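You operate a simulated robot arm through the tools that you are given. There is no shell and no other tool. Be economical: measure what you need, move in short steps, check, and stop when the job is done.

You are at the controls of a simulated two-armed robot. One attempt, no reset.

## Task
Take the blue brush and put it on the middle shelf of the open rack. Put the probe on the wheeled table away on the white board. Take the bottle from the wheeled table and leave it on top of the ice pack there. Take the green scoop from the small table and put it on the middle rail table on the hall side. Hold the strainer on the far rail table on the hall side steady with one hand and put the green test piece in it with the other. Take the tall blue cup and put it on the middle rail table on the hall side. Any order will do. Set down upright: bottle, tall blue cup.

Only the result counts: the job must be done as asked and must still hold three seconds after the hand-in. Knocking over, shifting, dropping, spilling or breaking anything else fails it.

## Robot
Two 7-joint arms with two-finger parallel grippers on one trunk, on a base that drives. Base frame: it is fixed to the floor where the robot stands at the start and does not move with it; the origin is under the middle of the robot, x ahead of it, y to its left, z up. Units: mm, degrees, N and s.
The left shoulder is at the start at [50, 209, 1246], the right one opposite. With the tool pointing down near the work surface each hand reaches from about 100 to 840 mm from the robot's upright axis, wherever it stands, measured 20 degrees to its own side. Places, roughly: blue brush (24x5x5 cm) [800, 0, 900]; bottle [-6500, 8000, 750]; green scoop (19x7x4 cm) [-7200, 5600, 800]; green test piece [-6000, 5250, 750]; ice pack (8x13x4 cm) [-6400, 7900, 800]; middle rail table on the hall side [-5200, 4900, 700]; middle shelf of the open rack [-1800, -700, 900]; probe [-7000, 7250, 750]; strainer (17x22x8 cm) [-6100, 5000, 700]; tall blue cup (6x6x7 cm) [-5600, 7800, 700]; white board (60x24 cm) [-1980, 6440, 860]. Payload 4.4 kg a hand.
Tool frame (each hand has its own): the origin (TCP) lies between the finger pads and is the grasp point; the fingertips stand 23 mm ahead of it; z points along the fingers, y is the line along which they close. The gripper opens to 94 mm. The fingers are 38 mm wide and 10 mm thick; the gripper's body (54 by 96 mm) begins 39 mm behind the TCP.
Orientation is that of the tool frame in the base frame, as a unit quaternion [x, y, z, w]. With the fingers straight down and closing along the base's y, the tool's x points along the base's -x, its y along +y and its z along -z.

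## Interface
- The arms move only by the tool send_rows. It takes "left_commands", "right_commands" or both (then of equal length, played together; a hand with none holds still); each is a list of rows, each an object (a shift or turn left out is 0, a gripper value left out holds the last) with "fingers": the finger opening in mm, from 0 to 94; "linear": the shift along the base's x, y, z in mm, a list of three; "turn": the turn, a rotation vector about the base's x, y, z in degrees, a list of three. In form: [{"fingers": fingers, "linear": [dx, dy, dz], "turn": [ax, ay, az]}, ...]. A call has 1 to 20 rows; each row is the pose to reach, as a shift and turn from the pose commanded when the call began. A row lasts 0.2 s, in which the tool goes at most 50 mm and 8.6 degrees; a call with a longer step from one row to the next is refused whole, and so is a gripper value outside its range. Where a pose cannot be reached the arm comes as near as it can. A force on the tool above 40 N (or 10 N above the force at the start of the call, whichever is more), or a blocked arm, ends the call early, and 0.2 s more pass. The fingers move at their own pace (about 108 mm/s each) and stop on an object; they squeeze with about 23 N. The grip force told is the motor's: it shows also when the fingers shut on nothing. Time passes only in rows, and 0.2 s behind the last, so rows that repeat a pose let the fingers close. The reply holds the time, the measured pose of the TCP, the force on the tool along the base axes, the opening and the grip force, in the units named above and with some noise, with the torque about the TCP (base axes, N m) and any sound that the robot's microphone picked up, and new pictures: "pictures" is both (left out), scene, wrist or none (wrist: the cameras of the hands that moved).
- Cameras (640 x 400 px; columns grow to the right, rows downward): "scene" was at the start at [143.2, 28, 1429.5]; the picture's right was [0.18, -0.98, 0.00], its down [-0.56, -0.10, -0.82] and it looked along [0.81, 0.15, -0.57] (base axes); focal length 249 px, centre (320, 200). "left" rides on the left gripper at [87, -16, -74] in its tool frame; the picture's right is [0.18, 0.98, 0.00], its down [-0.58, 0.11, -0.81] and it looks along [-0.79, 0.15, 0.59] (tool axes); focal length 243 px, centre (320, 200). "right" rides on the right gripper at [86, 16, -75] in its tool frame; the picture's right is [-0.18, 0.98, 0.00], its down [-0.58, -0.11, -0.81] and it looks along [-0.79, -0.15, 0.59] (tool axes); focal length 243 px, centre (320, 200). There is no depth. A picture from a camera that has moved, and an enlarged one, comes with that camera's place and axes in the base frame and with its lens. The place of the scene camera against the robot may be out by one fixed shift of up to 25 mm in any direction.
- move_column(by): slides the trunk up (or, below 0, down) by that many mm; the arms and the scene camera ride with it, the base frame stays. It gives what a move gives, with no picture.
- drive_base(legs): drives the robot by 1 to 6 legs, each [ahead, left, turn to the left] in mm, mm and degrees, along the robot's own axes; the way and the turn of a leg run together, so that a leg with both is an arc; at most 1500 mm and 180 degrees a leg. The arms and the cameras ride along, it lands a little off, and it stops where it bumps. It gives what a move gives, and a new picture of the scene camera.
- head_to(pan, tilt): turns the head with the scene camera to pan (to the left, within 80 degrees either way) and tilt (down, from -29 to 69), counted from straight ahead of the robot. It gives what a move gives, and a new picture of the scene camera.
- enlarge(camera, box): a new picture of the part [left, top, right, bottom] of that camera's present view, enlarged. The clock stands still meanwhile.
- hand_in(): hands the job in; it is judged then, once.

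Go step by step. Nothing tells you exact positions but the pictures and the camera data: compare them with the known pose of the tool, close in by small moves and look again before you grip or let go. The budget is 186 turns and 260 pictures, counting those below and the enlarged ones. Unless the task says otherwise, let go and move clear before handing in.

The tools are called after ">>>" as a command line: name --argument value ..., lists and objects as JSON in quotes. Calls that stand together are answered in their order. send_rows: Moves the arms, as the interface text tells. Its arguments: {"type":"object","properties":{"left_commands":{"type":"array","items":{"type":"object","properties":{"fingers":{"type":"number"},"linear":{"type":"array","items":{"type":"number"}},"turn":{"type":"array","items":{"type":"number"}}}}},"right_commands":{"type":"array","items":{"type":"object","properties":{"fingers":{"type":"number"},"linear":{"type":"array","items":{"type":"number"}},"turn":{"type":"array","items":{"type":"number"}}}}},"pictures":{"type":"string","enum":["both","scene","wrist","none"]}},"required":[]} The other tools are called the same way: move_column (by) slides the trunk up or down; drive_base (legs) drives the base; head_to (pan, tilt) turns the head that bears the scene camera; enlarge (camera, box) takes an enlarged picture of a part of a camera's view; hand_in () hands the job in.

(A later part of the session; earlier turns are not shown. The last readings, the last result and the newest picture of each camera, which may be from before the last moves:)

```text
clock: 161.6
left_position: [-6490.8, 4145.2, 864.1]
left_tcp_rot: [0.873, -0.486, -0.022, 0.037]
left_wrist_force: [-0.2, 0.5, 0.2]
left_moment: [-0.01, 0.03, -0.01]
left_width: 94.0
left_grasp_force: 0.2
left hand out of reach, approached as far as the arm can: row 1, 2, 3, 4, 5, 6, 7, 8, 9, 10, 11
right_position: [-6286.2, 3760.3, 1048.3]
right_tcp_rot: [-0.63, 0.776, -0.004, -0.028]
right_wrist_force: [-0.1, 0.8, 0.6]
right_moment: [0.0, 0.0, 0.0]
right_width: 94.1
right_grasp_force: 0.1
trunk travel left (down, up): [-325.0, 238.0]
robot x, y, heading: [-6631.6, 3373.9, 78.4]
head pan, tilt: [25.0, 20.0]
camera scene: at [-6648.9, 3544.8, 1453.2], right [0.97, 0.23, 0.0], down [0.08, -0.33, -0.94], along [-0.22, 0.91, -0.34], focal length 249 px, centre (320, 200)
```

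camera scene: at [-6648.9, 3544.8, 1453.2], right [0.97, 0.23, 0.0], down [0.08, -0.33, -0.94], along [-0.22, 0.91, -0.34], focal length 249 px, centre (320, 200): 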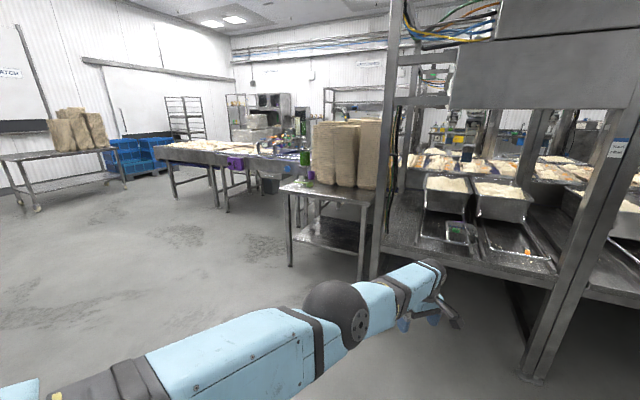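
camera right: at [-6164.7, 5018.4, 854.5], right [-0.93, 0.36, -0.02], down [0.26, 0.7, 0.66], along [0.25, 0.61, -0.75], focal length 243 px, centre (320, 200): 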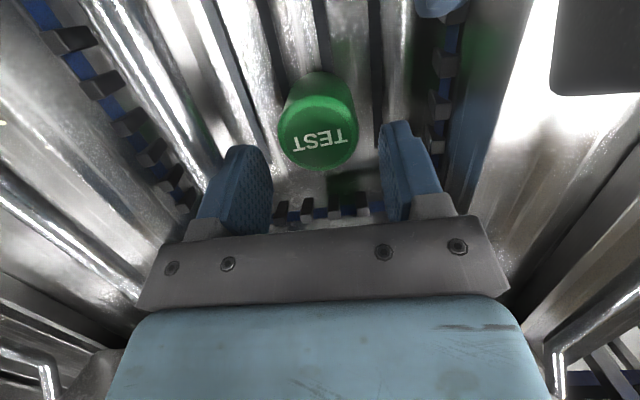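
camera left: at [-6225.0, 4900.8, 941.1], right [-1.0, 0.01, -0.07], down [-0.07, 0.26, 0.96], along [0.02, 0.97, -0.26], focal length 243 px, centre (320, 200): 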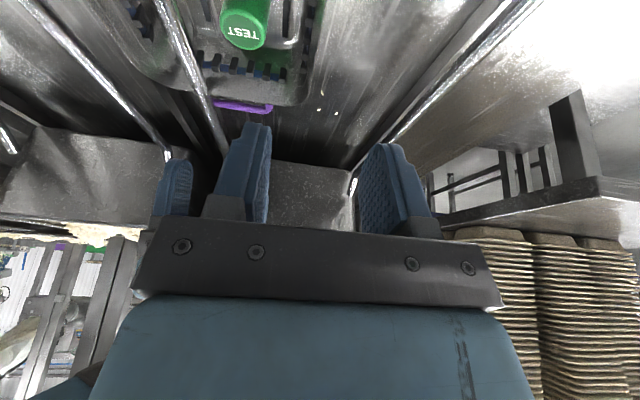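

The left arm is stuck straight, but the right arm alone suffices for what's left. I'll stow the left arm low at the robot's left side.

>>> send_rows --left_commands '[{"linear": [-45, 12, -5]}, {"linear": [-90, 22, -10]}, {"linear": [-135, 30, -16]}, {"linear": [-180, 36, -22]}, {"linear": [-226, 39, -28]}, {"linear": [-272, 40, -35]}, {"linear": [-318, 38, -42]}, {"linear": [-364, 34, -50]}, {"linear": [-410, 28, -60]}, {"linear": [-456, 20, -70]}, {"linear": [-502, 10, -80]}, {"linear": [-547, -4, -90]}, {"linear": [-590, -18, -103]}, {"linear": [-630, -30, -116]}, {"linear": [-660, -60, -138]}, {"linear": [-682, -94, -162]}, {"linear": [-702, -130, -186]}, {"linear": [-720, -166, -212]}, {"linear": [-735, -202, -238]}, {"linear": [-747, -239, -264]}]' --pictures "none"

>>> send_rows --left_commands '[{"linear": [11, -35, -26]}, {"linear": [22, -70, -52]}, {"linear": [33, -104, -78]}, {"linear": [44, -138, -104]}, {"linear": [55, -172, -130]}, {"linear": [66, -206, -156]}, {"linear": [77, -240, -182]}, {"linear": [87, -273, -210]}]' --pictures "none"

>>> head_to --pan 60 --tilt 40

```text
clock: 165.8
left_position: [-7276.4, 3952.6, 526.1]
left_tcp_rot: [0.873, -0.487, -0.02, 0.036]
left_wrist_force: [0.6, -0.1, 0.3]
left_moment: [-0.01, -0.03, 0.01]
left_width: 94.0
left_grasp_force: 0.1
left hand out of reach, approached as far as the arm can: row 1, 2, 3, 4, 5, 6, 7, 8, 9, 10, 11, 12, 13, 14, 15, 16, 17, 18, 19, 20
right_position: [-6287.9, 3761.4, 1048.1]
right_tcp_rot: [-0.63, 0.776, -0.005, -0.027]
right_wrist_force: [-0.7, 0.0, 0.1]
right_moment: [0.03, 0.02, -0.04]
right_width: 94.2
right_grasp_force: 0.0
trunk travel left (down, up): [-325.0, 238.0]
robot x, y, heading: [-6628.0, 3376.8, 78.3]
head pan, tilt: [25.0, 20.0]
```

```text
clock: 167.6
left_position: [-7197.5, 3704.3, 350.9]
left_tcp_rot: [0.873, -0.486, -0.02, 0.037]
left_wrist_force: [0.4, 1.2, -0.6]
left_moment: [-0.01, -0.01, -0.01]
left_width: 93.9
left_grasp_force: 0.1
left hand out of reach, approached as far as the arm can: row 1, 2, 3, 4, 5, 6, 8
right_position: [-6286.4, 3762.0, 1048.4]
right_tcp_rot: [-0.63, 0.776, -0.005, -0.027]
right_wrist_force: [-0.6, 0.1, -0.3]
right_moment: [0.0, 0.03, -0.02]
right_width: 93.8
right_grasp_force: 0.0
trunk travel left (down, up): [-325.0, 238.0]
robot x, y, heading: [-6630.7, 3372.8, 78.2]
head pan, tilt: [25.0, 20.0]
```

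```text
clock: 168.6
left_position: [-7197.3, 3703.0, 350.6]
left_tcp_rot: [0.873, -0.486, -0.02, 0.038]
left_wrist_force: [-0.1, -0.4, -0.4]
left_moment: [-0.01, -0.04, 0.03]
left_width: 94.0
left_grasp_force: 0.1
right_position: [-6286.4, 3760.1, 1049.6]
right_tcp_rot: [-0.63, 0.776, -0.005, -0.027]
right_wrist_force: [-0.2, -0.3, 0.2]
right_moment: [-0.03, -0.01, -0.02]
right_width: 94.1
right_grasp_force: 0.1
trunk travel left (down, up): [-325.0, 238.0]
robot x, y, heading: [-6631.5, 3374.2, 78.5]
head pan, tilt: [60.0, 40.0]
camera scene: at [-6691.3, 3510.8, 1421.8], right [0.67, 0.75, 0.0], down [0.48, -0.43, -0.77], along [-0.57, 0.51, -0.64], focal length 249 px, centre (320, 200)
```

scene: 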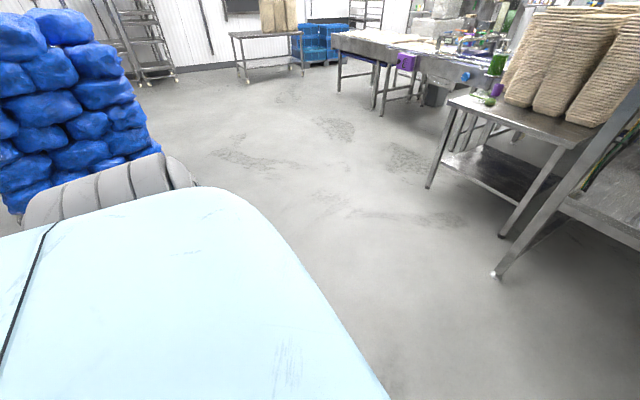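

Left arm hangs at the side. I try bending it from here: raise the hand and watch where the elbow goes.

>>> send_rows --left_commands '[{"linear": [15, 5, 35]}, {"linear": [30, 10, 70]}, {"linear": [45, 15, 105]}, {"linear": [60, 20, 140]}, {"linear": [75, 25, 175]}, {"linear": [90, 30, 210]}, {"linear": [100, 35, 245]}, {"linear": [100, 35, 280]}]' --pictures "scene"

```text
clock: 170.4
left_position: [-7094.1, 3738.4, 628.2]
left_tcp_rot: [0.873, -0.486, -0.021, 0.038]
left_wrist_force: [0.4, 0.0, 0.3]
left_moment: [-0.01, -0.02, 0.0]
left_width: 93.9
left_grasp_force: 0.1
right_position: [-6287.3, 3761.9, 1048.5]
right_tcp_rot: [-0.63, 0.776, -0.005, -0.028]
right_wrist_force: [1.2, -0.6, -0.4]
right_moment: [-0.01, 0.0, 0.0]
right_width: 93.9
right_grasp_force: 0.2
trunk travel left (down, up): [-325.0, 238.0]
robot x, y, heading: [-6630.6, 3377.9, 78.5]
head pan, tilt: [60.0, 40.0]
camera scene: at [-6691.2, 3510.5, 1421.8], right [0.66, 0.75, 0.0], down [0.48, -0.43, -0.77], along [-0.57, 0.51, -0.64], focal length 249 px, centre (320, 200)
```

scene: 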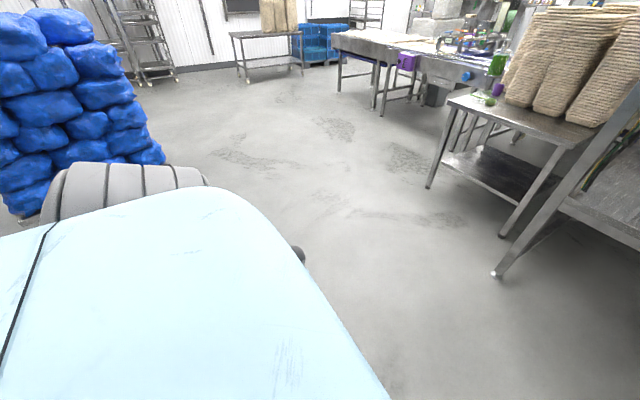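

It bends again. Continue raising the hand forward to neutral and see the elbow.

>>> send_rows --left_commands '[{"linear": [20, 14, 37], "turn": [0.1, -0.5, -4.3]}, {"linear": [42, 29, 74], "turn": [0.2, -1, -8.6]}, {"linear": [63, 44, 111], "turn": [0.3, -1.5, -12.9]}, {"linear": [84, 59, 148], "turn": [0.4, -2, -17.2]}, {"linear": [105, 74, 186], "turn": [0.5, -2.4, -21.5]}, {"linear": [126, 89, 223], "turn": [0.6, -2.9, -25.9]}, {"linear": [148, 104, 260], "turn": [0.7, -3.4, -30.2]}, {"linear": [169, 119, 298], "turn": [0.8, -3.9, -34.5]}, {"linear": [190, 134, 335], "turn": [0.9, -4.4, -38.8]}, {"linear": [211, 149, 372], "turn": [1, -4.9, -43.1]}]' --pictures "scene"

```text
clock: 172.6
left_position: [-6883.0, 3890.0, 998.1]
left_tcp_rot: [-0.634, 0.773, 0.0, -0.001]
left_wrist_force: [-0.2, -0.3, 0.0]
left_moment: [0.0, 0.02, 0.0]
left_width: 93.8
left_grasp_force: 0.0
right_position: [-6287.3, 3762.6, 1047.9]
right_tcp_rot: [-0.63, 0.776, -0.005, -0.028]
right_wrist_force: [-0.2, 0.1, -0.3]
right_moment: [-0.01, 0.03, 0.0]
right_width: 94.0
right_grasp_force: 0.0
trunk travel left (down, up): [-325.0, 238.0]
robot x, y, heading: [-6630.3, 3378.6, 78.3]
head pan, tilt: [60.0, 40.0]
camera scene: at [-6690.1, 3511.3, 1421.7], right [0.66, 0.75, 0.0], down [0.48, -0.43, -0.77], along [-0.57, 0.51, -0.64], focal length 249 px, centre (320, 200)
```

scene: 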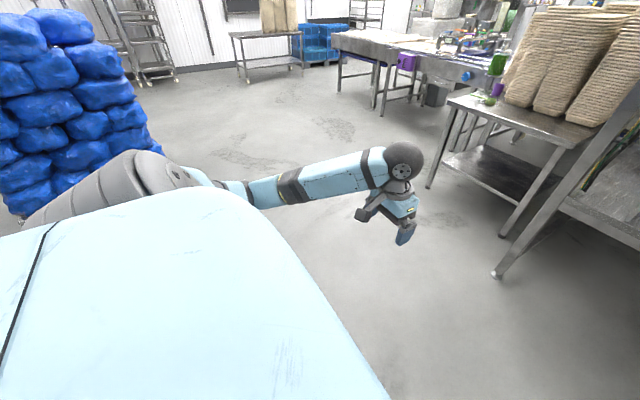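

The left elbow is back outside. I tidy the left hand, then drive round to the left end of the small table for the scoop.

>>> send_rows --left_commands '[{"linear": [0, -20, 40]}, {"linear": [0, -40, 80]}, {"linear": [0, -60, 120]}, {"linear": [0, -60, 150]}]' --right_commands '[{"linear": [0, -10, 30]}, {"linear": [0, -20, 60]}, {"linear": [0, -20, 90]}, {"linear": [0, -20, 100]}]' --pictures "none"

>>> head_to --pan 0 --tilt 25

>>> drive_base --legs '[[422, 737, 0], [422, 737, 0], [0, 0, -73]]'

```text
clock: 173.6
left_position: [-6886.7, 3825.9, 1152.3]
left_tcp_rot: [-0.633, 0.774, 0.002, -0.001]
left_wrist_force: [-0.2, 0.4, 0.4]
left_moment: [0.01, 0.01, -0.01]
left_width: 94.1
left_grasp_force: 0.0
right_position: [-6291.3, 3743.0, 1149.6]
right_tcp_rot: [-0.63, 0.776, -0.005, -0.028]
right_wrist_force: [0.1, 0.3, -0.5]
right_moment: [-0.01, 0.04, 0.03]
right_width: 94.1
right_grasp_force: 0.3
trunk travel left (down, up): [-325.0, 238.0]
robot x, y, heading: [-6630.1, 3377.9, 78.3]
head pan, tilt: [60.0, 40.0]
```

```text
clock: 174.9
left_position: [-6885.7, 3827.6, 1151.9]
left_tcp_rot: [-0.632, 0.775, 0.0, 0.001]
left_wrist_force: [-0.3, 0.5, 0.7]
left_moment: [-0.02, 0.01, -0.03]
left_width: 94.0
left_grasp_force: 0.1
right_position: [-6291.2, 3742.9, 1150.6]
right_tcp_rot: [-0.63, 0.776, -0.005, -0.027]
right_wrist_force: [0.4, 0.0, -0.7]
right_moment: [0.0, -0.01, -0.01]
right_width: 93.9
right_grasp_force: 0.1
trunk travel left (down, up): [-325.0, 238.0]
robot x, y, heading: [-6628.6, 3377.4, 78.4]
head pan, tilt: [0.0, 25.0]
camera scene: at [-6609.3, 3544.5, 1445.1], right [0.98, -0.2, 0.0], down [-0.09, -0.41, -0.91], along [0.18, 0.89, -0.42], focal length 249 px, centre (320, 200)
```

scene: 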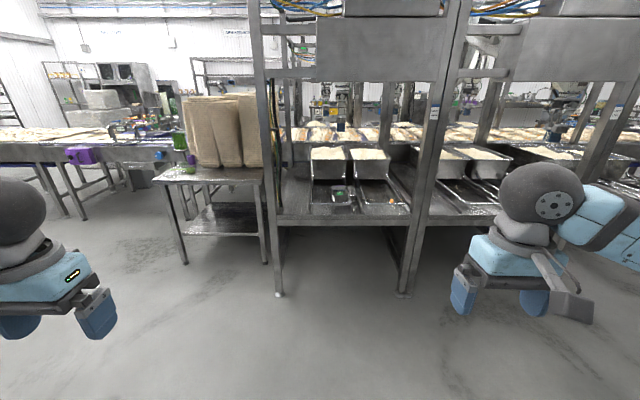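

```text
clock: 191.2
left_position: [-7503.7, 4870.5, 1150.8]
left_tcp_rot: [-0.042, 0.999, 0.0, 0.0]
left_wrist_force: [-0.2, -0.1, -0.1]
left_moment: [0.04, -0.01, -0.02]
left_width: 93.9
left_grasp_force: 0.1
right_position: [-7417.9, 4275.1, 1149.9]
right_tcp_rot: [-0.038, 0.999, 0.013, -0.025]
right_wrist_force: [-0.5, 0.1, 0.2]
right_moment: [0.0, 0.02, 0.0]
right_width: 93.8
right_grasp_force: 0.1
trunk travel left (down, up): [-325.0, 238.0]
robot x, y, heading: [-7862.0, 4498.3, 4.7]
head pan, tilt: [0.0, 25.0]
camera scene: at [-7717.1, 4523.0, 1445.1], right [0.08, -1.0, 0.0], down [-0.42, -0.03, -0.91], along [0.9, 0.07, -0.42], focal length 249 px, centre (320, 200)
```

scene: 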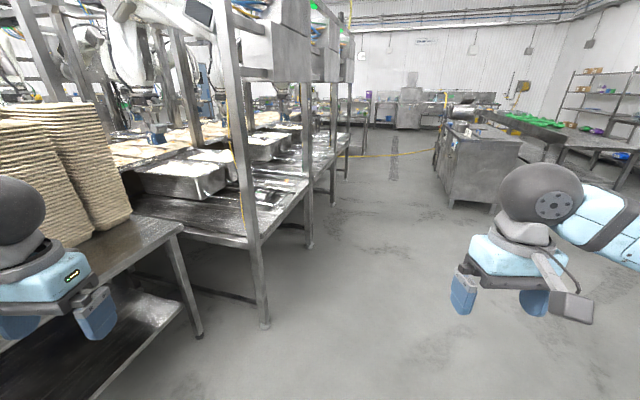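

Strafe left to get beside the small table's end.

>>> drive_base --legs '[[15, 880, 0]]'

>>> head_to --pan 10 --tilt 40

```text
clock: 199.5
left_position: [-7556.2, 5771.8, 1151.7]
left_tcp_rot: [-0.039, 0.999, 0.0, 0.0]
left_wrist_force: [0.4, -0.1, 0.1]
left_moment: [0.01, 0.01, 0.02]
left_width: 94.2
left_grasp_force: 0.0
right_position: [-7475.3, 5175.3, 1149.9]
right_tcp_rot: [-0.035, 0.999, 0.013, -0.025]
right_wrist_force: [0.2, -0.2, 0.8]
right_moment: [-0.01, -0.02, 0.03]
right_width: 93.9
right_grasp_force: 0.0
trunk travel left (down, up): [-325.0, 238.0]
robot x, y, heading: [-7920.2, 5404.1, 3.9]
head pan, tilt: [0.0, 25.0]
camera scene: at [-7771.1, 5425.2, 1445.1], right [0.07, -1.0, 0.0], down [-0.42, -0.03, -0.91], along [0.9, 0.07, -0.42], focal length 249 px, centre (320, 200)
```

scene: 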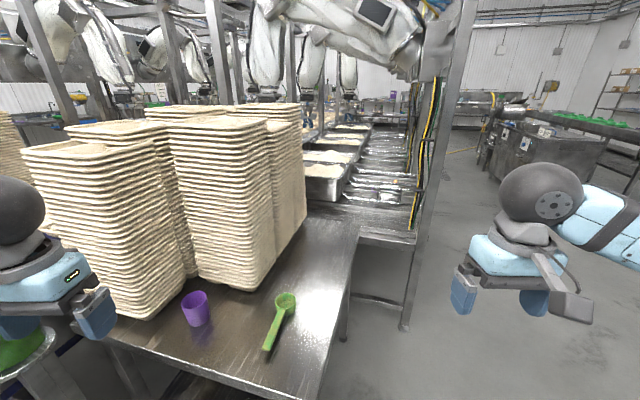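

```text
clock: 200.2
left_position: [-7556.3, 5770.2, 1152.2]
left_tcp_rot: [-0.037, 0.999, 0.0, 0.001]
left_wrist_force: [0.5, -0.7, -0.3]
left_moment: [0.06, 0.01, -0.02]
left_width: 93.9
left_grasp_force: 0.1
right_position: [-7474.6, 5174.9, 1151.0]
right_tcp_rot: [-0.034, 0.999, 0.013, -0.025]
right_wrist_force: [-0.2, -1.2, 0.1]
right_moment: [0.0, -0.01, 0.0]
right_width: 94.0
right_grasp_force: 0.0
trunk travel left (down, up): [-325.0, 238.0]
robot x, y, heading: [-7917.7, 5401.3, 4.3]
head pan, tilt: [10.0, 40.0]
camera scene: at [-7780.5, 5439.2, 1421.8], right [0.24, -0.97, 0.0], down [-0.62, -0.16, -0.77], along [0.74, 0.19, -0.64], focal length 249 px, centre (320, 200)
```

scene: 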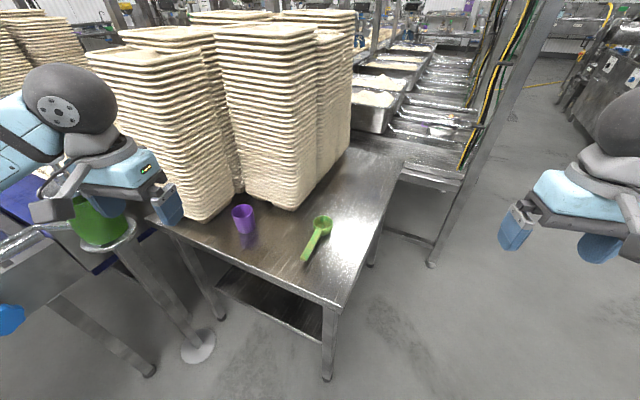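

The scoop lies on the small table: bowl ≈[-7214,5574], handle end ≈[-7355,5590]. I'll bring the left hand above the handle with a slight yaw.

>>> send_rows --left_commands '[{"linear": [29, -22, -15], "turn": [0, 0, -1.2]}, {"linear": [58, -43, -35], "turn": [0, 0, -2.4]}, {"linear": [87, -65, -58], "turn": [0, 0, -3.6]}, {"linear": [116, -87, -82], "turn": [0, 0, -4.8]}, {"linear": [145, -108, -106], "turn": [0, 0, -6]}, {"linear": [174, -130, -130], "turn": [0, 0, -7.2]}, {"linear": [203, -152, -154], "turn": [0, 0, -8.4]}, {"linear": [232, -173, -178], "turn": [0, 0, -9.6]}, {"linear": [261, -195, -202], "turn": [0, 0, -10.8]}, {"linear": [261, -195, -202], "turn": [0, 0, -10.8]}]' --pictures "both"

```text
clock: 202.4
left_position: [-7295.3, 5575.2, 945.8]
left_tcp_rot: [0.057, 0.998, 0.0, 0.001]
left_wrist_force: [-0.1, -0.2, 0.6]
left_moment: [0.0, -0.04, 0.01]
left_width: 94.0
left_grasp_force: 0.1
right_position: [-7475.8, 5174.9, 1150.1]
right_tcp_rot: [-0.035, 0.999, 0.012, -0.025]
right_wrist_force: [-0.6, 0.0, -0.5]
right_moment: [-0.04, -0.02, -0.04]
right_width: 94.1
right_grasp_force: 0.0
trunk travel left (down, up): [-325.0, 238.0]
robot x, y, heading: [-7917.3, 5401.0, 4.3]
head pan, tilt: [10.0, 40.0]
camera scene: at [-7781.4, 5440.1, 1421.9], right [0.24, -0.97, 0.0], down [-0.62, -0.16, -0.77], along [0.74, 0.19, -0.64], focal length 249 px, centre (320, 200)
camera left: at [-7381.9, 5569.2, 1023.5], right [-0.07, 1.0, 0.0], down [0.59, 0.04, 0.81], along [0.81, 0.06, -0.59], focal length 243 px, centre (320, 200)
```

scene: 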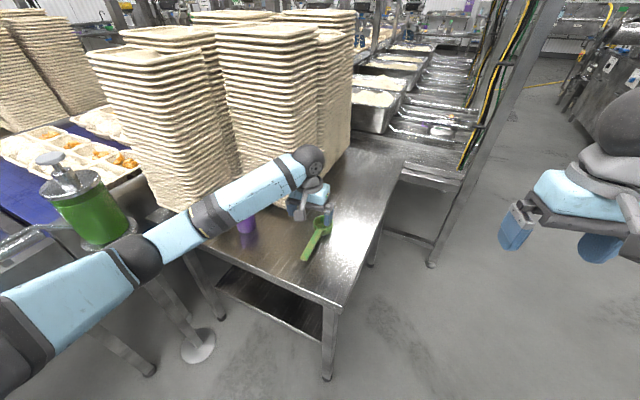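
left: 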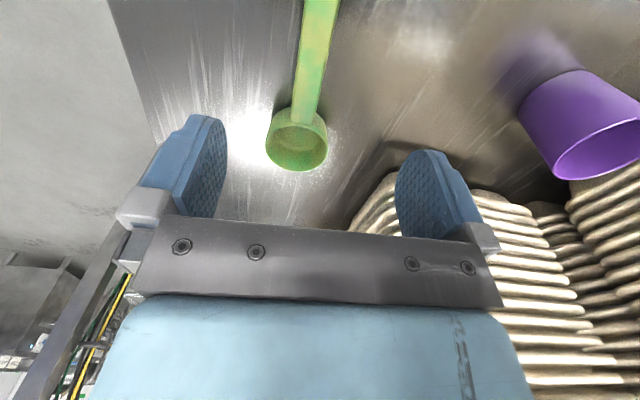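

Handle is at y≈5568 under the hand. Lower partway and look again for height.

>>> send_rows --left_commands '[{"linear": [-5, -3, -25]}, {"linear": [-10, -7, -50]}, {"linear": [-10, -7, -60]}]' --pictures "wrist"

```text
clock: 203.2
left_position: [-7305.7, 5566.9, 888.8]
left_tcp_rot: [0.057, 0.998, 0.0, 0.0]
left_wrist_force: [-0.1, -0.4, 0.6]
left_moment: [0.02, 0.07, -0.01]
left_width: 94.0
left_grasp_force: 0.1
right_position: [-7474.6, 5175.2, 1150.5]
right_tcp_rot: [-0.035, 0.999, 0.012, -0.026]
right_wrist_force: [0.2, 0.0, 0.0]
right_moment: [-0.03, 0.01, 0.01]
right_width: 93.9
right_grasp_force: 0.1
trunk travel left (down, up): [-325.0, 238.0]
robot x, y, heading: [-7918.2, 5401.9, 4.4]
head pan, tilt: [10.0, 40.0]
camera left: at [-7392.9, 5560.8, 964.1], right [-0.07, 1.0, 0.0], down [0.59, 0.04, 0.81], along [0.8, 0.06, -0.59], focal length 243 px, centre (320, 200)
```

left: 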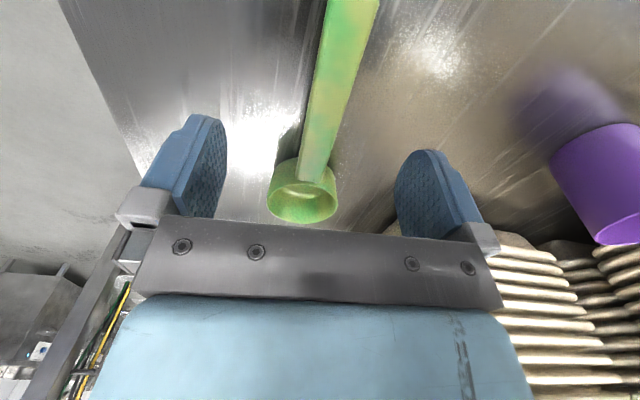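

Rim at z≈833, so the table is ≈795. Descend to z≈827 at x≈-7290 and grip the handle.

>>> send_rows --left_commands '[{"fingers": 60, "linear": [5, 1, -20]}, {"linear": [10, 2, -40]}, {"linear": [14, 2, -55]}, {"linear": [14, 2, -62]}, {"fingers": 0, "linear": [14, 2, -62]}, {"linear": [14, 2, -62]}, {"linear": [14, 2, -62]}, {"linear": [14, 2, -62]}]' --pictures "wrist"

```text
clock: 205.0
left_position: [-7290.6, 5569.4, 827.1]
left_tcp_rot: [0.057, 0.998, 0.0, 0.001]
left_wrist_force: [0.6, -1.1, 0.1]
left_moment: [0.02, 0.03, -0.01]
left_width: 21.0
left_grasp_force: 22.8
right_position: [-7475.3, 5173.9, 1150.1]
right_tcp_rot: [-0.035, 0.999, 0.013, -0.025]
right_wrist_force: [0.3, -0.6, -0.2]
right_moment: [-0.01, 0.0, 0.01]
right_width: 93.8
right_grasp_force: 0.1
trunk travel left (down, up): [-325.0, 238.0]
robot x, y, heading: [-7918.3, 5399.4, 3.8]
head pan, tilt: [10.0, 40.0]
camera left: at [-7378.0, 5563.0, 904.0], right [-0.07, 1.0, 0.0], down [0.59, 0.04, 0.81], along [0.8, 0.06, -0.59], focal length 243 px, centre (320, 200)
```

left: 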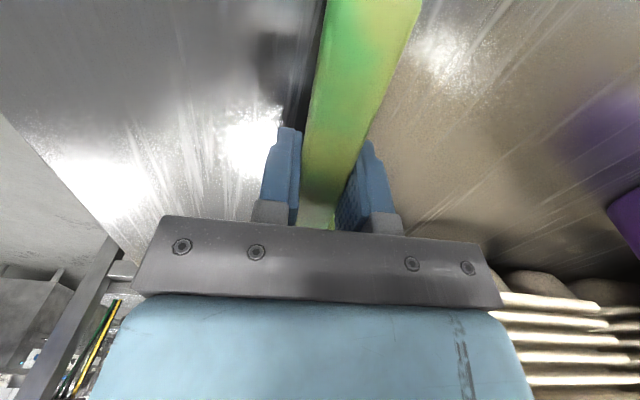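

Got the handle (21 mm). Lift and retrace back.

>>> send_rows --left_commands '[{"linear": [0, 0, 30]}, {"linear": [0, 2, 70]}, {"linear": [-10, 5, 110]}, {"linear": [-35, 20, 140]}, {"linear": [-63, 42, 165]}, {"linear": [-92, 64, 190]}, {"linear": [-121, 86, 212]}, {"linear": [-150, 108, 236]}, {"linear": [-179, 130, 260]}, {"linear": [-208, 150, 284]}, {"linear": [-240, 170, 305]}, {"linear": [-260, 185, 320]}]' --pictures "both"

```text
clock: 207.6
left_position: [-7550.5, 5755.9, 1147.5]
left_tcp_rot: [0.057, 0.998, 0.0, 0.001]
left_wrist_force: [-0.1, 0.2, 0.4]
left_moment: [0.01, -0.01, 0.01]
left_width: 20.9
left_grasp_force: 22.6
right_position: [-7475.1, 5175.3, 1149.8]
right_tcp_rot: [-0.035, 0.999, 0.012, -0.025]
right_wrist_force: [-0.7, 0.1, 0.3]
right_moment: [-0.01, 0.03, 0.01]
right_width: 94.1
right_grasp_force: 0.0
trunk travel left (down, up): [-325.0, 238.0]
robot x, y, heading: [-7919.0, 5404.4, 4.4]
head pan, tilt: [10.0, 40.0]
camera scene: at [-7781.1, 5439.4, 1421.8], right [0.24, -0.97, 0.0], down [-0.62, -0.16, -0.77], along [0.74, 0.19, -0.64], focal length 249 px, centre (320, 200)
camera left: at [-7639.1, 5748.9, 1223.9], right [-0.07, 1.0, 0.0], down [0.59, 0.04, 0.81], along [0.8, 0.06, -0.59], focal length 243 px, centre (320, 200)
```

scene: 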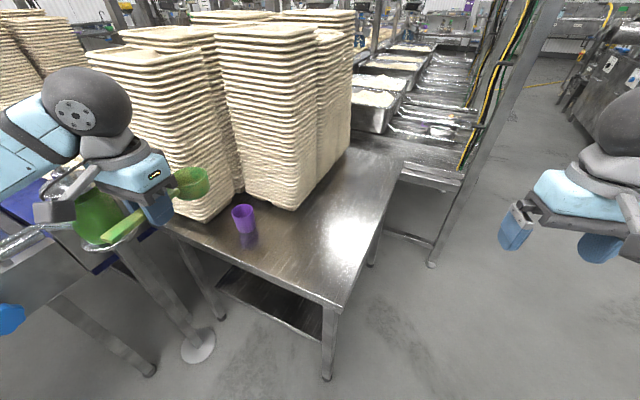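
left: 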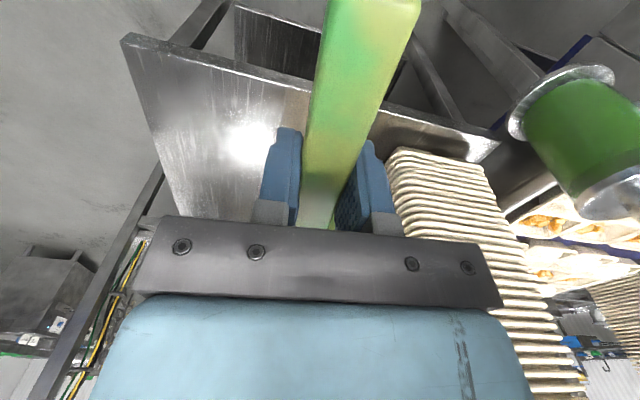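

Scoop held. Now drive away to the right and around to face the middle rail bay.

>>> drive_base --legs '[[0, -1300, 0], [1215, -248, 0], [1215, -248, 0], [0, 0, 73]]'

>>> head_to --pan 0 --tilt 30

```text
clock: 234.0
left_position: [-5556.4, 4325.1, 1148.1]
left_tcp_rot: [-0.554, 0.832, 0.001, 0.0]
left_wrist_force: [-0.3, -0.4, -0.8]
left_moment: [-0.01, 0.03, -0.01]
left_width: 21.3
left_grasp_force: 23.1
right_position: [-4978.2, 4234.7, 1149.7]
right_tcp_rot: [-0.628, 0.778, -0.005, -0.028]
right_wrist_force: [0.2, 0.6, -0.1]
right_moment: [0.04, 0.04, -0.01]
right_width: 94.0
right_grasp_force: 0.1
trunk travel left (down, up): [-325.0, 238.0]
robot x, y, heading: [-5318.7, 3867.5, 77.9]
head pan, tilt: [10.0, 40.0]
camera scene: at [-5314.3, 4033.9, 1421.8], right [1.0, -0.04, 0.0], down [-0.02, -0.64, -0.77], along [0.03, 0.77, -0.64], focal length 249 px, centre (320, 200)
```

scene: 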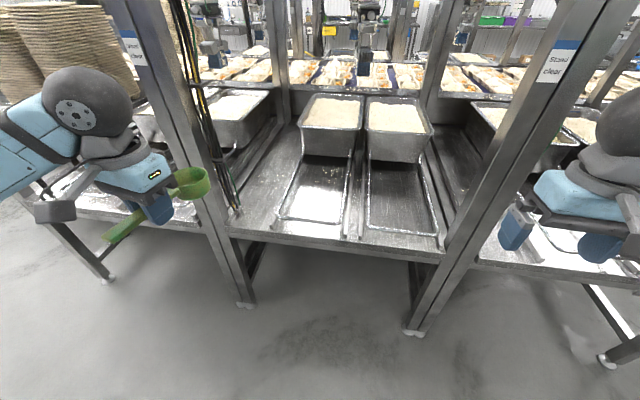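

```text
clock: 234.7
left_position: [-5557.0, 4324.7, 1146.1]
left_tcp_rot: [-0.554, 0.833, 0.0, 0.001]
left_wrist_force: [-0.7, -0.3, -0.7]
left_moment: [-0.03, 0.02, 0.01]
left_width: 21.0
left_grasp_force: 23.1
right_position: [-4978.8, 4234.1, 1149.4]
right_tcp_rot: [-0.626, 0.779, -0.005, -0.027]
right_wrist_force: [1.0, 0.0, 0.0]
right_moment: [-0.01, -0.01, 0.0]
right_width: 93.9
right_grasp_force: 0.1
trunk travel left (down, up): [-325.0, 238.0]
robot x, y, heading: [-5320.5, 3871.9, 78.1]
head pan, tilt: [0.0, 30.0]
camera scene: at [-5298.5, 4037.3, 1437.1], right [0.98, -0.21, 0.0], down [-0.1, -0.49, -0.87], along [0.18, 0.85, -0.5], focal length 249 px, centre (320, 200)
```

scene: 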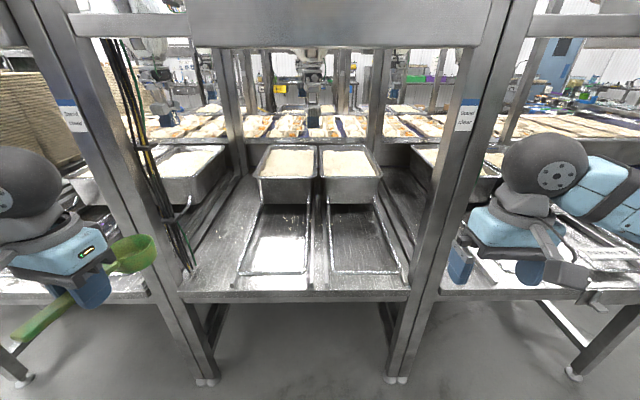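

The middle table is free. I pull the right hand in a bit and move 200 mm closer.

>>> send_rows --right_commands '[{"linear": [-8, -39, 0]}, {"linear": [-16, -78, 0]}]' --pictures "none"

>>> drive_base --legs '[[200, 30, 0]]'

>>> head_to --pan 5 --tilt 50

```text
clock: 235.3
left_position: [-5558.0, 4324.0, 1146.9]
left_tcp_rot: [-0.554, 0.832, 0.0, 0.001]
left_wrist_force: [0.2, 0.1, -0.8]
left_moment: [0.01, 0.02, 0.0]
left_width: 20.9
left_grasp_force: 23.0
right_position: [-4994.5, 4155.9, 1153.7]
right_tcp_rot: [-0.626, 0.779, -0.006, -0.027]
right_wrist_force: [-0.8, 0.0, 0.2]
right_moment: [-0.04, -0.03, 0.02]
right_width: 93.8
right_grasp_force: 0.1
trunk travel left (down, up): [-325.0, 238.0]
robot x, y, heading: [-5321.8, 3868.7, 78.0]
head pan, tilt: [0.0, 30.0]
```

```text
clock: 236.9
left_position: [-5547.7, 4526.8, 1147.6]
left_tcp_rot: [-0.557, 0.831, 0.001, 0.001]
left_wrist_force: [0.4, 0.1, -0.1]
left_moment: [-0.03, 0.02, 0.03]
left_width: 21.0
left_grasp_force: 23.0
right_position: [-4984.1, 4362.9, 1152.5]
right_tcp_rot: [-0.629, 0.777, -0.006, -0.027]
right_wrist_force: [-0.2, 0.4, -0.6]
right_moment: [-0.02, -0.01, 0.02]
right_width: 94.2
right_grasp_force: 0.1
trunk travel left (down, up): [-325.0, 238.0]
robot x, y, heading: [-5310.1, 4076.6, 78.6]
head pan, tilt: [0.0, 30.0]
camera scene: at [-5287.3, 4241.4, 1437.1], right [0.98, -0.2, 0.0], down [-0.1, -0.49, -0.87], along [0.18, 0.85, -0.5], focal length 249 px, centre (320, 200)
```

scene: 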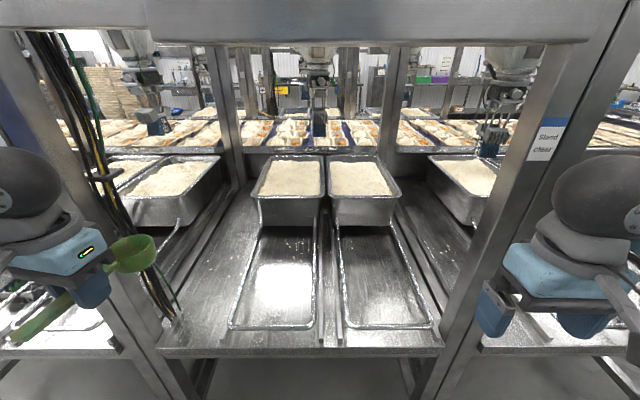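

```text
clock: 237.7
left_position: [-5547.6, 4526.0, 1147.5]
left_tcp_rot: [-0.556, 0.831, 0.001, 0.001]
left_wrist_force: [0.3, 0.1, 0.0]
left_moment: [-0.02, 0.02, 0.02]
left_width: 20.8
left_grasp_force: 22.8
right_position: [-4983.4, 4362.4, 1152.3]
right_tcp_rot: [-0.629, 0.777, -0.006, -0.026]
right_wrist_force: [0.2, 1.1, 0.5]
right_moment: [0.01, -0.01, -0.02]
right_width: 94.2
right_grasp_force: 0.1
trunk travel left (down, up): [-325.0, 238.0]
robot x, y, heading: [-5310.2, 4074.7, 78.1]
head pan, tilt: [5.0, 50.0]
camera scene: at [-5296.7, 4228.7, 1407.7], right [0.99, -0.12, 0.0], down [-0.09, -0.76, -0.64], along [0.08, 0.64, -0.77], focal length 249 px, centre (320, 200)
```

scene: 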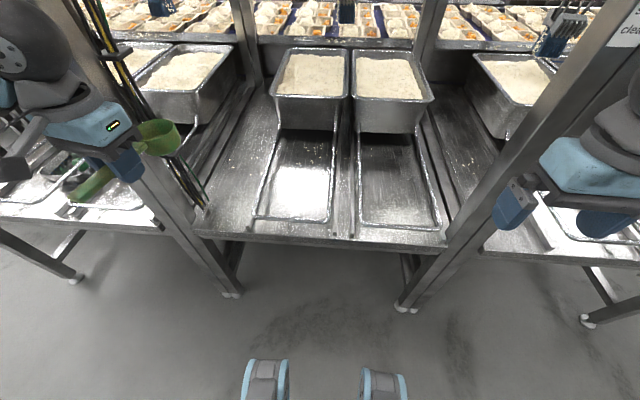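

The left U interior of the middle table is a clear spot. I'll swing the scoop right, away from the hanging cables, then into the bay above that U.

>>> send_rows --left_commands '[{"linear": [49, -4, 0]}, {"linear": [98, -8, 0]}, {"linear": [147, -8, -10]}, {"linear": [165, 25, -40]}, {"linear": [180, 58, -70]}, {"linear": [195, 90, -100]}, {"linear": [208, 122, -130]}, {"linear": [220, 154, -160]}, {"linear": [232, 186, -190]}, {"linear": [242, 218, -215]}, {"linear": [248, 244, -240]}, {"linear": [248, 244, -240]}]' --pictures "both"

```text
clock: 240.3
left_position: [-5300.6, 4770.7, 906.1]
left_tcp_rot: [-0.557, 0.831, 0.001, 0.001]
left_wrist_force: [-0.3, -1.0, -1.2]
left_moment: [-0.03, 0.0, 0.0]
left_width: 21.2
left_grasp_force: 22.7
right_position: [-4984.8, 4362.0, 1152.5]
right_tcp_rot: [-0.629, 0.777, -0.005, -0.027]
right_wrist_force: [0.3, 0.1, -0.2]
right_moment: [0.0, 0.0, 0.02]
right_width: 93.9
right_grasp_force: 0.0
trunk travel left (down, up): [-325.0, 238.0]
robot x, y, heading: [-5312.9, 4076.8, 78.1]
head pan, tilt: [5.0, 50.0]
camera scene: at [-5296.9, 4228.4, 1407.7], right [0.99, -0.12, 0.0], down [-0.09, -0.76, -0.64], along [0.08, 0.64, -0.77], focal length 249 px, centre (320, 200)
camera left: at [-5318.8, 4684.0, 983.0], right [-0.98, 0.2, 0.0], down [0.12, 0.58, 0.81], along [0.17, 0.79, -0.59], focal length 243 px, centre (320, 200)
```

scene: 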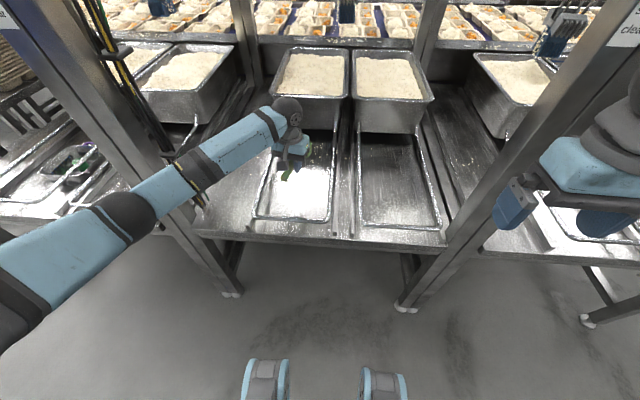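
left: 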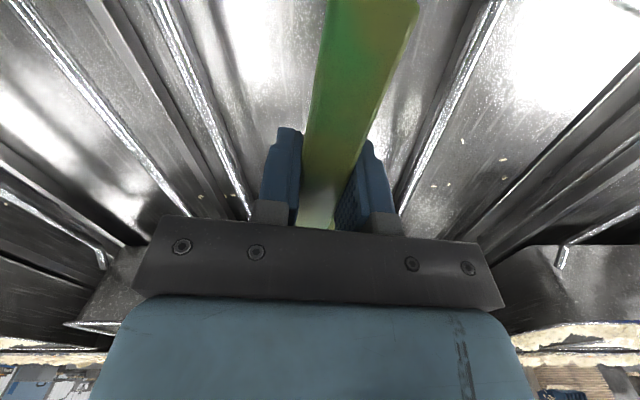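

Centered between the U rods. I'll go 25 mm deeper and lower to just above the table.

>>> send_rows --left_commands '[{"linear": [3, 12, -30]}, {"linear": [5, 25, -60]}, {"linear": [5, 25, -95]}, {"linear": [5, 25, -130]}, {"linear": [5, 25, -155]}, {"linear": [5, 25, -163]}]' --pictures "both"

```text
clock: 241.7
left_position: [-5293.2, 4797.5, 743.1]
left_tcp_rot: [-0.556, 0.831, 0.001, 0.001]
left_wrist_force: [-0.2, -0.4, -0.9]
left_moment: [-0.04, -0.02, -0.01]
left_width: 21.1
left_grasp_force: 23.2
right_position: [-4984.9, 4361.0, 1153.3]
right_tcp_rot: [-0.629, 0.777, -0.005, -0.028]
right_wrist_force: [0.0, -0.5, -0.1]
right_moment: [-0.01, -0.03, 0.02]
right_width: 93.9
right_grasp_force: 0.0
trunk travel left (down, up): [-325.0, 238.0]
robot x, y, heading: [-5307.3, 4078.7, 78.3]
head pan, tilt: [5.0, 50.0]
camera scene: at [-5296.7, 4228.9, 1407.6], right [0.99, -0.12, 0.0], down [-0.09, -0.76, -0.64], along [0.08, 0.64, -0.77], focal length 249 px, centre (320, 200)
camera left: at [-5310.6, 4711.4, 819.5], right [-0.98, 0.2, 0.0], down [0.12, 0.58, 0.81], along [0.17, 0.79, -0.59], focal length 243 px, centre (320, 200)
```

scene: 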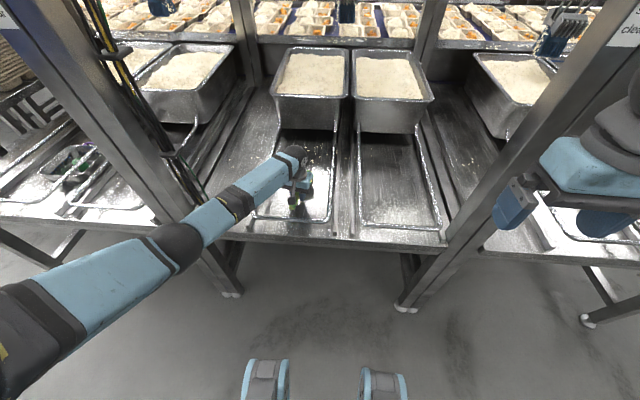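
left: 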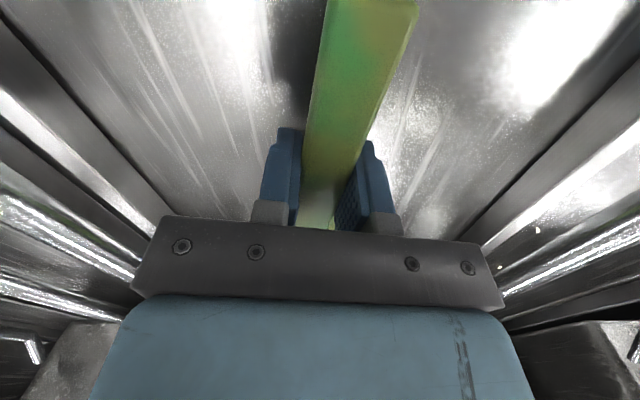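

Inside the U. Lower gently to contact.

>>> send_rows --left_commands '[{"linear": [0, 0, -5]}, {"linear": [0, 0, -10]}, {"linear": [0, 0, -15]}]' --pictures "none"

```text
clock: 242.5
left_position: [-5293.0, 4794.6, 727.9]
left_tcp_rot: [-0.557, 0.831, 0.001, 0.001]
left_wrist_force: [-0.5, 1.5, -0.3]
left_moment: [-0.04, 0.0, -0.01]
left_width: 21.2
left_grasp_force: 22.9
right_position: [-4984.4, 4362.5, 1152.3]
right_tcp_rot: [-0.629, 0.777, -0.005, -0.027]
right_wrist_force: [0.0, -0.9, 0.5]
right_moment: [-0.01, 0.0, -0.04]
right_width: 93.9
right_grasp_force: 0.0
trunk travel left (down, up): [-325.0, 238.0]
robot x, y, heading: [-5309.0, 4077.9, 78.0]
head pan, tilt: [5.0, 50.0]
```

>>> send_rows --left_commands '[{"linear": [0, 0, -4]}, {"linear": [0, 0, -8]}]' --pictures "none"

```text
clock: 243.1
left_position: [-5294.0, 4794.7, 724.8]
left_tcp_rot: [-0.557, 0.831, 0.001, 0.002]
left_wrist_force: [1.0, 1.1, 9.7]
left_moment: [0.58, -0.24, 0.0]
left_width: 21.3
left_grasp_force: 22.6
right_position: [-4985.0, 4360.3, 1152.7]
right_tcp_rot: [-0.629, 0.777, -0.005, -0.028]
right_wrist_force: [-0.4, -0.1, 0.0]
right_moment: [0.0, -0.01, -0.02]
right_width: 94.0
right_grasp_force: 0.1
trunk travel left (down, up): [-325.0, 238.0]
robot x, y, heading: [-5309.0, 4073.1, 77.9]
head pan, tilt: [5.0, 50.0]
```

Contact. Release and lift straight out, then retrace the path.

>>> send_rows --left_commands '[{"linear": [0, 0, 2]}, {"fingers": 60, "linear": [0, 0, 2]}, {"linear": [0, 0, 2]}, {"linear": [0, 0, 15]}, {"linear": [0, 0, 45]}, {"linear": [0, 0, 90]}, {"linear": [-4, -15, 135]}, {"linear": [-8, -30, 175]}]' --pictures "both"

```text
clock: 244.9
left_position: [-5304.2, 4766.3, 897.0]
left_tcp_rot: [-0.556, 0.831, 0.001, 0.0]
left_wrist_force: [0.1, -0.1, 0.1]
left_moment: [0.04, 0.02, 0.0]
left_width: 60.0
left_grasp_force: 0.0
right_position: [-4984.6, 4361.8, 1153.2]
right_tcp_rot: [-0.629, 0.777, -0.005, -0.026]
right_wrist_force: [0.1, 0.6, -0.6]
right_moment: [-0.02, 0.01, -0.01]
right_width: 94.0
right_grasp_force: 0.1
trunk travel left (down, up): [-325.0, 238.0]
robot x, y, heading: [-5305.2, 4074.7, 78.1]
head pan, tilt: [5.0, 50.0]
camera scene: at [-5296.6, 4228.2, 1407.7], right [0.99, -0.12, 0.0], down [-0.09, -0.76, -0.64], along [0.08, 0.64, -0.77], focal length 249 px, centre (320, 200)
camera left: at [-5320.2, 4678.5, 973.3], right [-0.98, 0.2, 0.0], down [0.12, 0.58, 0.81], along [0.16, 0.79, -0.59], focal length 243 px, centre (320, 200)
```

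scene: 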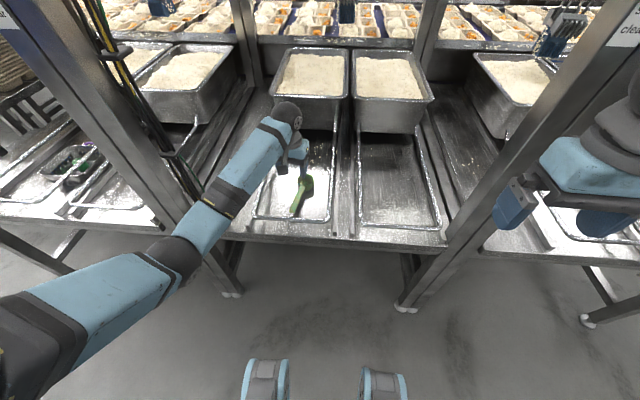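
left: 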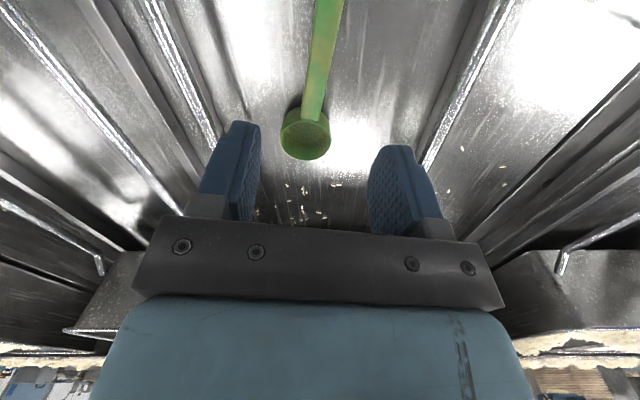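

Scoop placed. Back out, then retract the left hand outward.

>>> drive_base --legs '[[-400, 0, 0]]'

>>> send_rows --left_commands '[{"fingers": 94, "linear": [-35, -10, 15]}, {"linear": [-70, -22, 30]}, {"linear": [-105, -36, 48]}, {"linear": [-138, -52, 68]}, {"linear": [-168, -72, 90]}, {"linear": [-195, -96, 115]}, {"linear": [-218, -124, 140]}, {"linear": [-236, -155, 165]}, {"linear": [-250, -190, 190]}, {"linear": [-262, -225, 215]}, {"linear": [-270, -260, 240]}]' --pictures "scene"

```text
clock: 247.4
left_position: [-5384.1, 4382.6, 897.3]
left_tcp_rot: [-0.558, 0.83, 0.0, 0.002]
left_wrist_force: [-0.1, 0.0, 0.0]
left_moment: [0.03, 0.01, -0.02]
left_width: 59.9
left_grasp_force: 0.0
right_position: [-5065.2, 3979.6, 1151.6]
right_tcp_rot: [-0.63, 0.776, -0.005, -0.027]
right_wrist_force: [-0.1, -0.4, 0.4]
right_moment: [0.01, -0.02, 0.03]
right_width: 93.8
right_grasp_force: 0.0
trunk travel left (down, up): [-325.0, 238.0]
robot x, y, heading: [-5387.5, 3690.4, 78.4]
head pan, tilt: [5.0, 50.0]
camera scene: at [-5376.7, 3844.7, 1407.7], right [0.99, -0.12, 0.0], down [-0.09, -0.76, -0.64], along [0.07, 0.64, -0.77], focal length 249 px, centre (320, 200)
```

scene: 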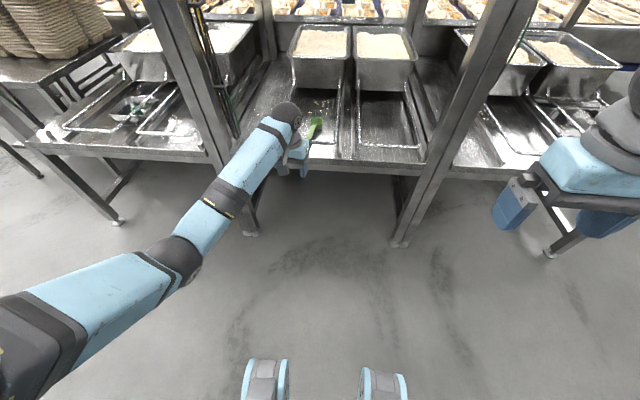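

```text
clock: 249.8
left_position: [-5652.3, 4123.0, 1134.3]
left_tcp_rot: [-0.558, 0.83, 0.0, 0.001]
left_wrist_force: [0.3, -0.5, 0.4]
left_moment: [0.03, 0.0, 0.0]
left_width: 93.9
left_grasp_force: 0.0
right_position: [-5064.8, 3978.1, 1152.7]
right_tcp_rot: [-0.63, 0.776, -0.005, -0.028]
right_wrist_force: [0.7, -0.6, -0.2]
right_moment: [0.0, 0.02, 0.0]
right_width: 94.0
right_grasp_force: 0.1
trunk travel left (down, up): [-325.0, 238.0]
robot x, y, heading: [-5390.8, 3691.6, 78.5]
head pan, tilt: [5.0, 50.0]
camera scene: at [-5376.4, 3843.9, 1407.7], right [0.99, -0.12, 0.0], down [-0.09, -0.76, -0.64], along [0.07, 0.64, -0.77], focal length 249 px, centre (320, 200)
```

scene: 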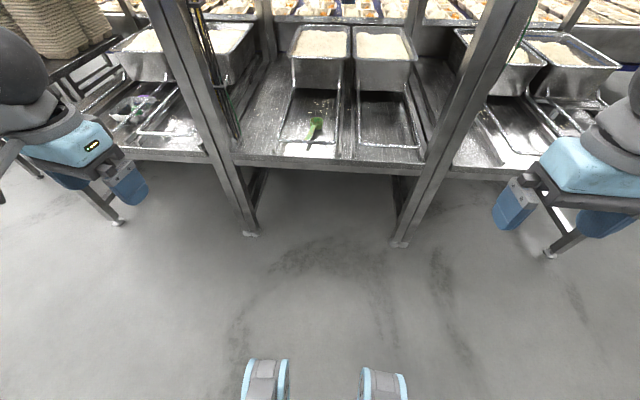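

Now I head to the wheeled-table side around the west end of the line: turn left and drive west.

>>> head_to --pan -10 --tilt 15

>>> drive_base --legs '[[0, 0, 77.5], [1500, 0, 0], [1500, 0, 0], [950, 0, 0]]'

```text
clock: 250.8
left_position: [-5653.2, 4122.7, 1132.2]
left_tcp_rot: [-0.558, 0.83, 0.0, 0.001]
left_wrist_force: [0.5, 0.4, 0.2]
left_moment: [0.02, -0.01, 0.01]
left_width: 93.9
left_grasp_force: 0.1
right_position: [-5065.4, 3979.5, 1151.3]
right_tcp_rot: [-0.63, 0.776, -0.006, -0.027]
right_wrist_force: [0.7, -0.8, 0.2]
right_moment: [-0.01, 0.0, 0.03]
right_width: 94.0
right_grasp_force: 0.0
trunk travel left (down, up): [-325.0, 238.0]
robot x, y, heading: [-5391.6, 3688.4, 78.1]
head pan, tilt: [-10.0, 15.0]
camera scene: at [-5351.0, 3855.5, 1461.3], right [0.93, -0.37, 0.0], down [-0.1, -0.24, -0.97], along [0.36, 0.9, -0.26], focal length 249 px, centre (320, 200)
```

scene: 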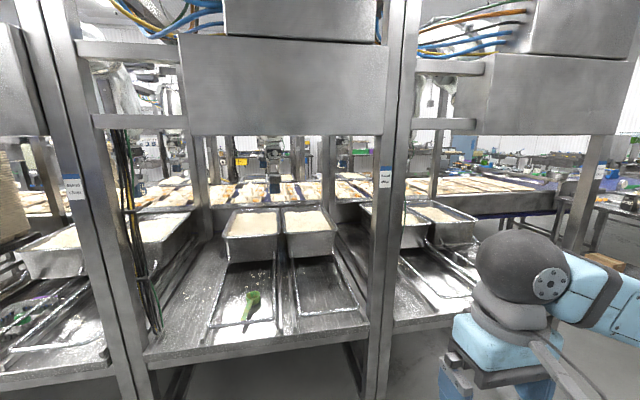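

```text
clock: 273.3
left_position: [-9556.8, 4953.5, 1133.3]
left_tcp_rot: [0.965, -0.264, -0.001, 0.0]
left_wrist_force: [-0.2, -0.4, -0.4]
left_moment: [-0.02, 0.0, -0.01]
left_width: 94.1
left_grasp_force: 0.1
right_position: [-9328.4, 5513.6, 1152.2]
right_tcp_rot: [0.984, -0.175, 0.022, 0.017]
right_wrist_force: [-0.1, -0.1, -0.2]
right_moment: [0.02, -0.03, -0.01]
right_width: 93.7
right_grasp_force: 0.2
trunk travel left (down, up): [-325.0, 238.0]
robot x, y, heading: [-9086.5, 5151.8, 159.9]
head pan, tilt: [-10.0, 15.0]
camera scene: at [-9245.4, 5233.4, 1461.3], right [0.5, 0.87, 0.0], down [0.22, -0.13, -0.97], along [-0.84, 0.48, -0.26], focal length 249 px, centre (320, 200)
```

scene: 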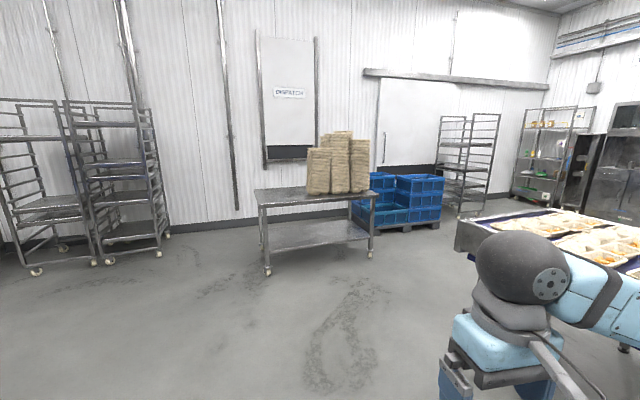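

The conveyor's west end is at ≈[-10000,6580]; there's a gap beyond it. I drive to the gap and turn right.

>>> drive_base --legs '[[850, -400, 0], [850, -400, 0], [0, 0, -82]]'

```text
clock: 286.6
left_position: [-10681.4, 6954.0, 1133.2]
left_tcp_rot: [-0.524, 0.852, 0.0, 0.0]
left_wrist_force: [-0.2, -0.1, 0.4]
left_moment: [0.01, -0.02, -0.01]
left_width: 94.1
left_grasp_force: 0.1
right_position: [-10105.7, 6765.2, 1152.6]
right_tcp_rot: [-0.6, 0.799, -0.004, -0.028]
right_wrist_force: [-0.3, 0.1, -0.1]
right_moment: [-0.02, 0.0, -0.01]
right_width: 93.7
right_grasp_force: 0.0
trunk travel left (down, up): [-325.0, 238.0]
robot x, y, heading: [-10451.1, 6503.6, 73.6]
head pan, tilt: [-10.0, 15.0]
camera scene: at [-10402.0, 6663.2, 1461.3], right [0.9, -0.44, 0.0], down [-0.11, -0.23, -0.97], along [0.43, 0.87, -0.26], focal length 249 px, centre (320, 200)
```

scene: 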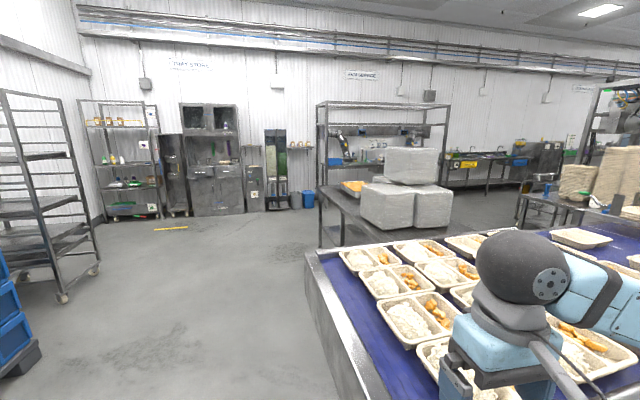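

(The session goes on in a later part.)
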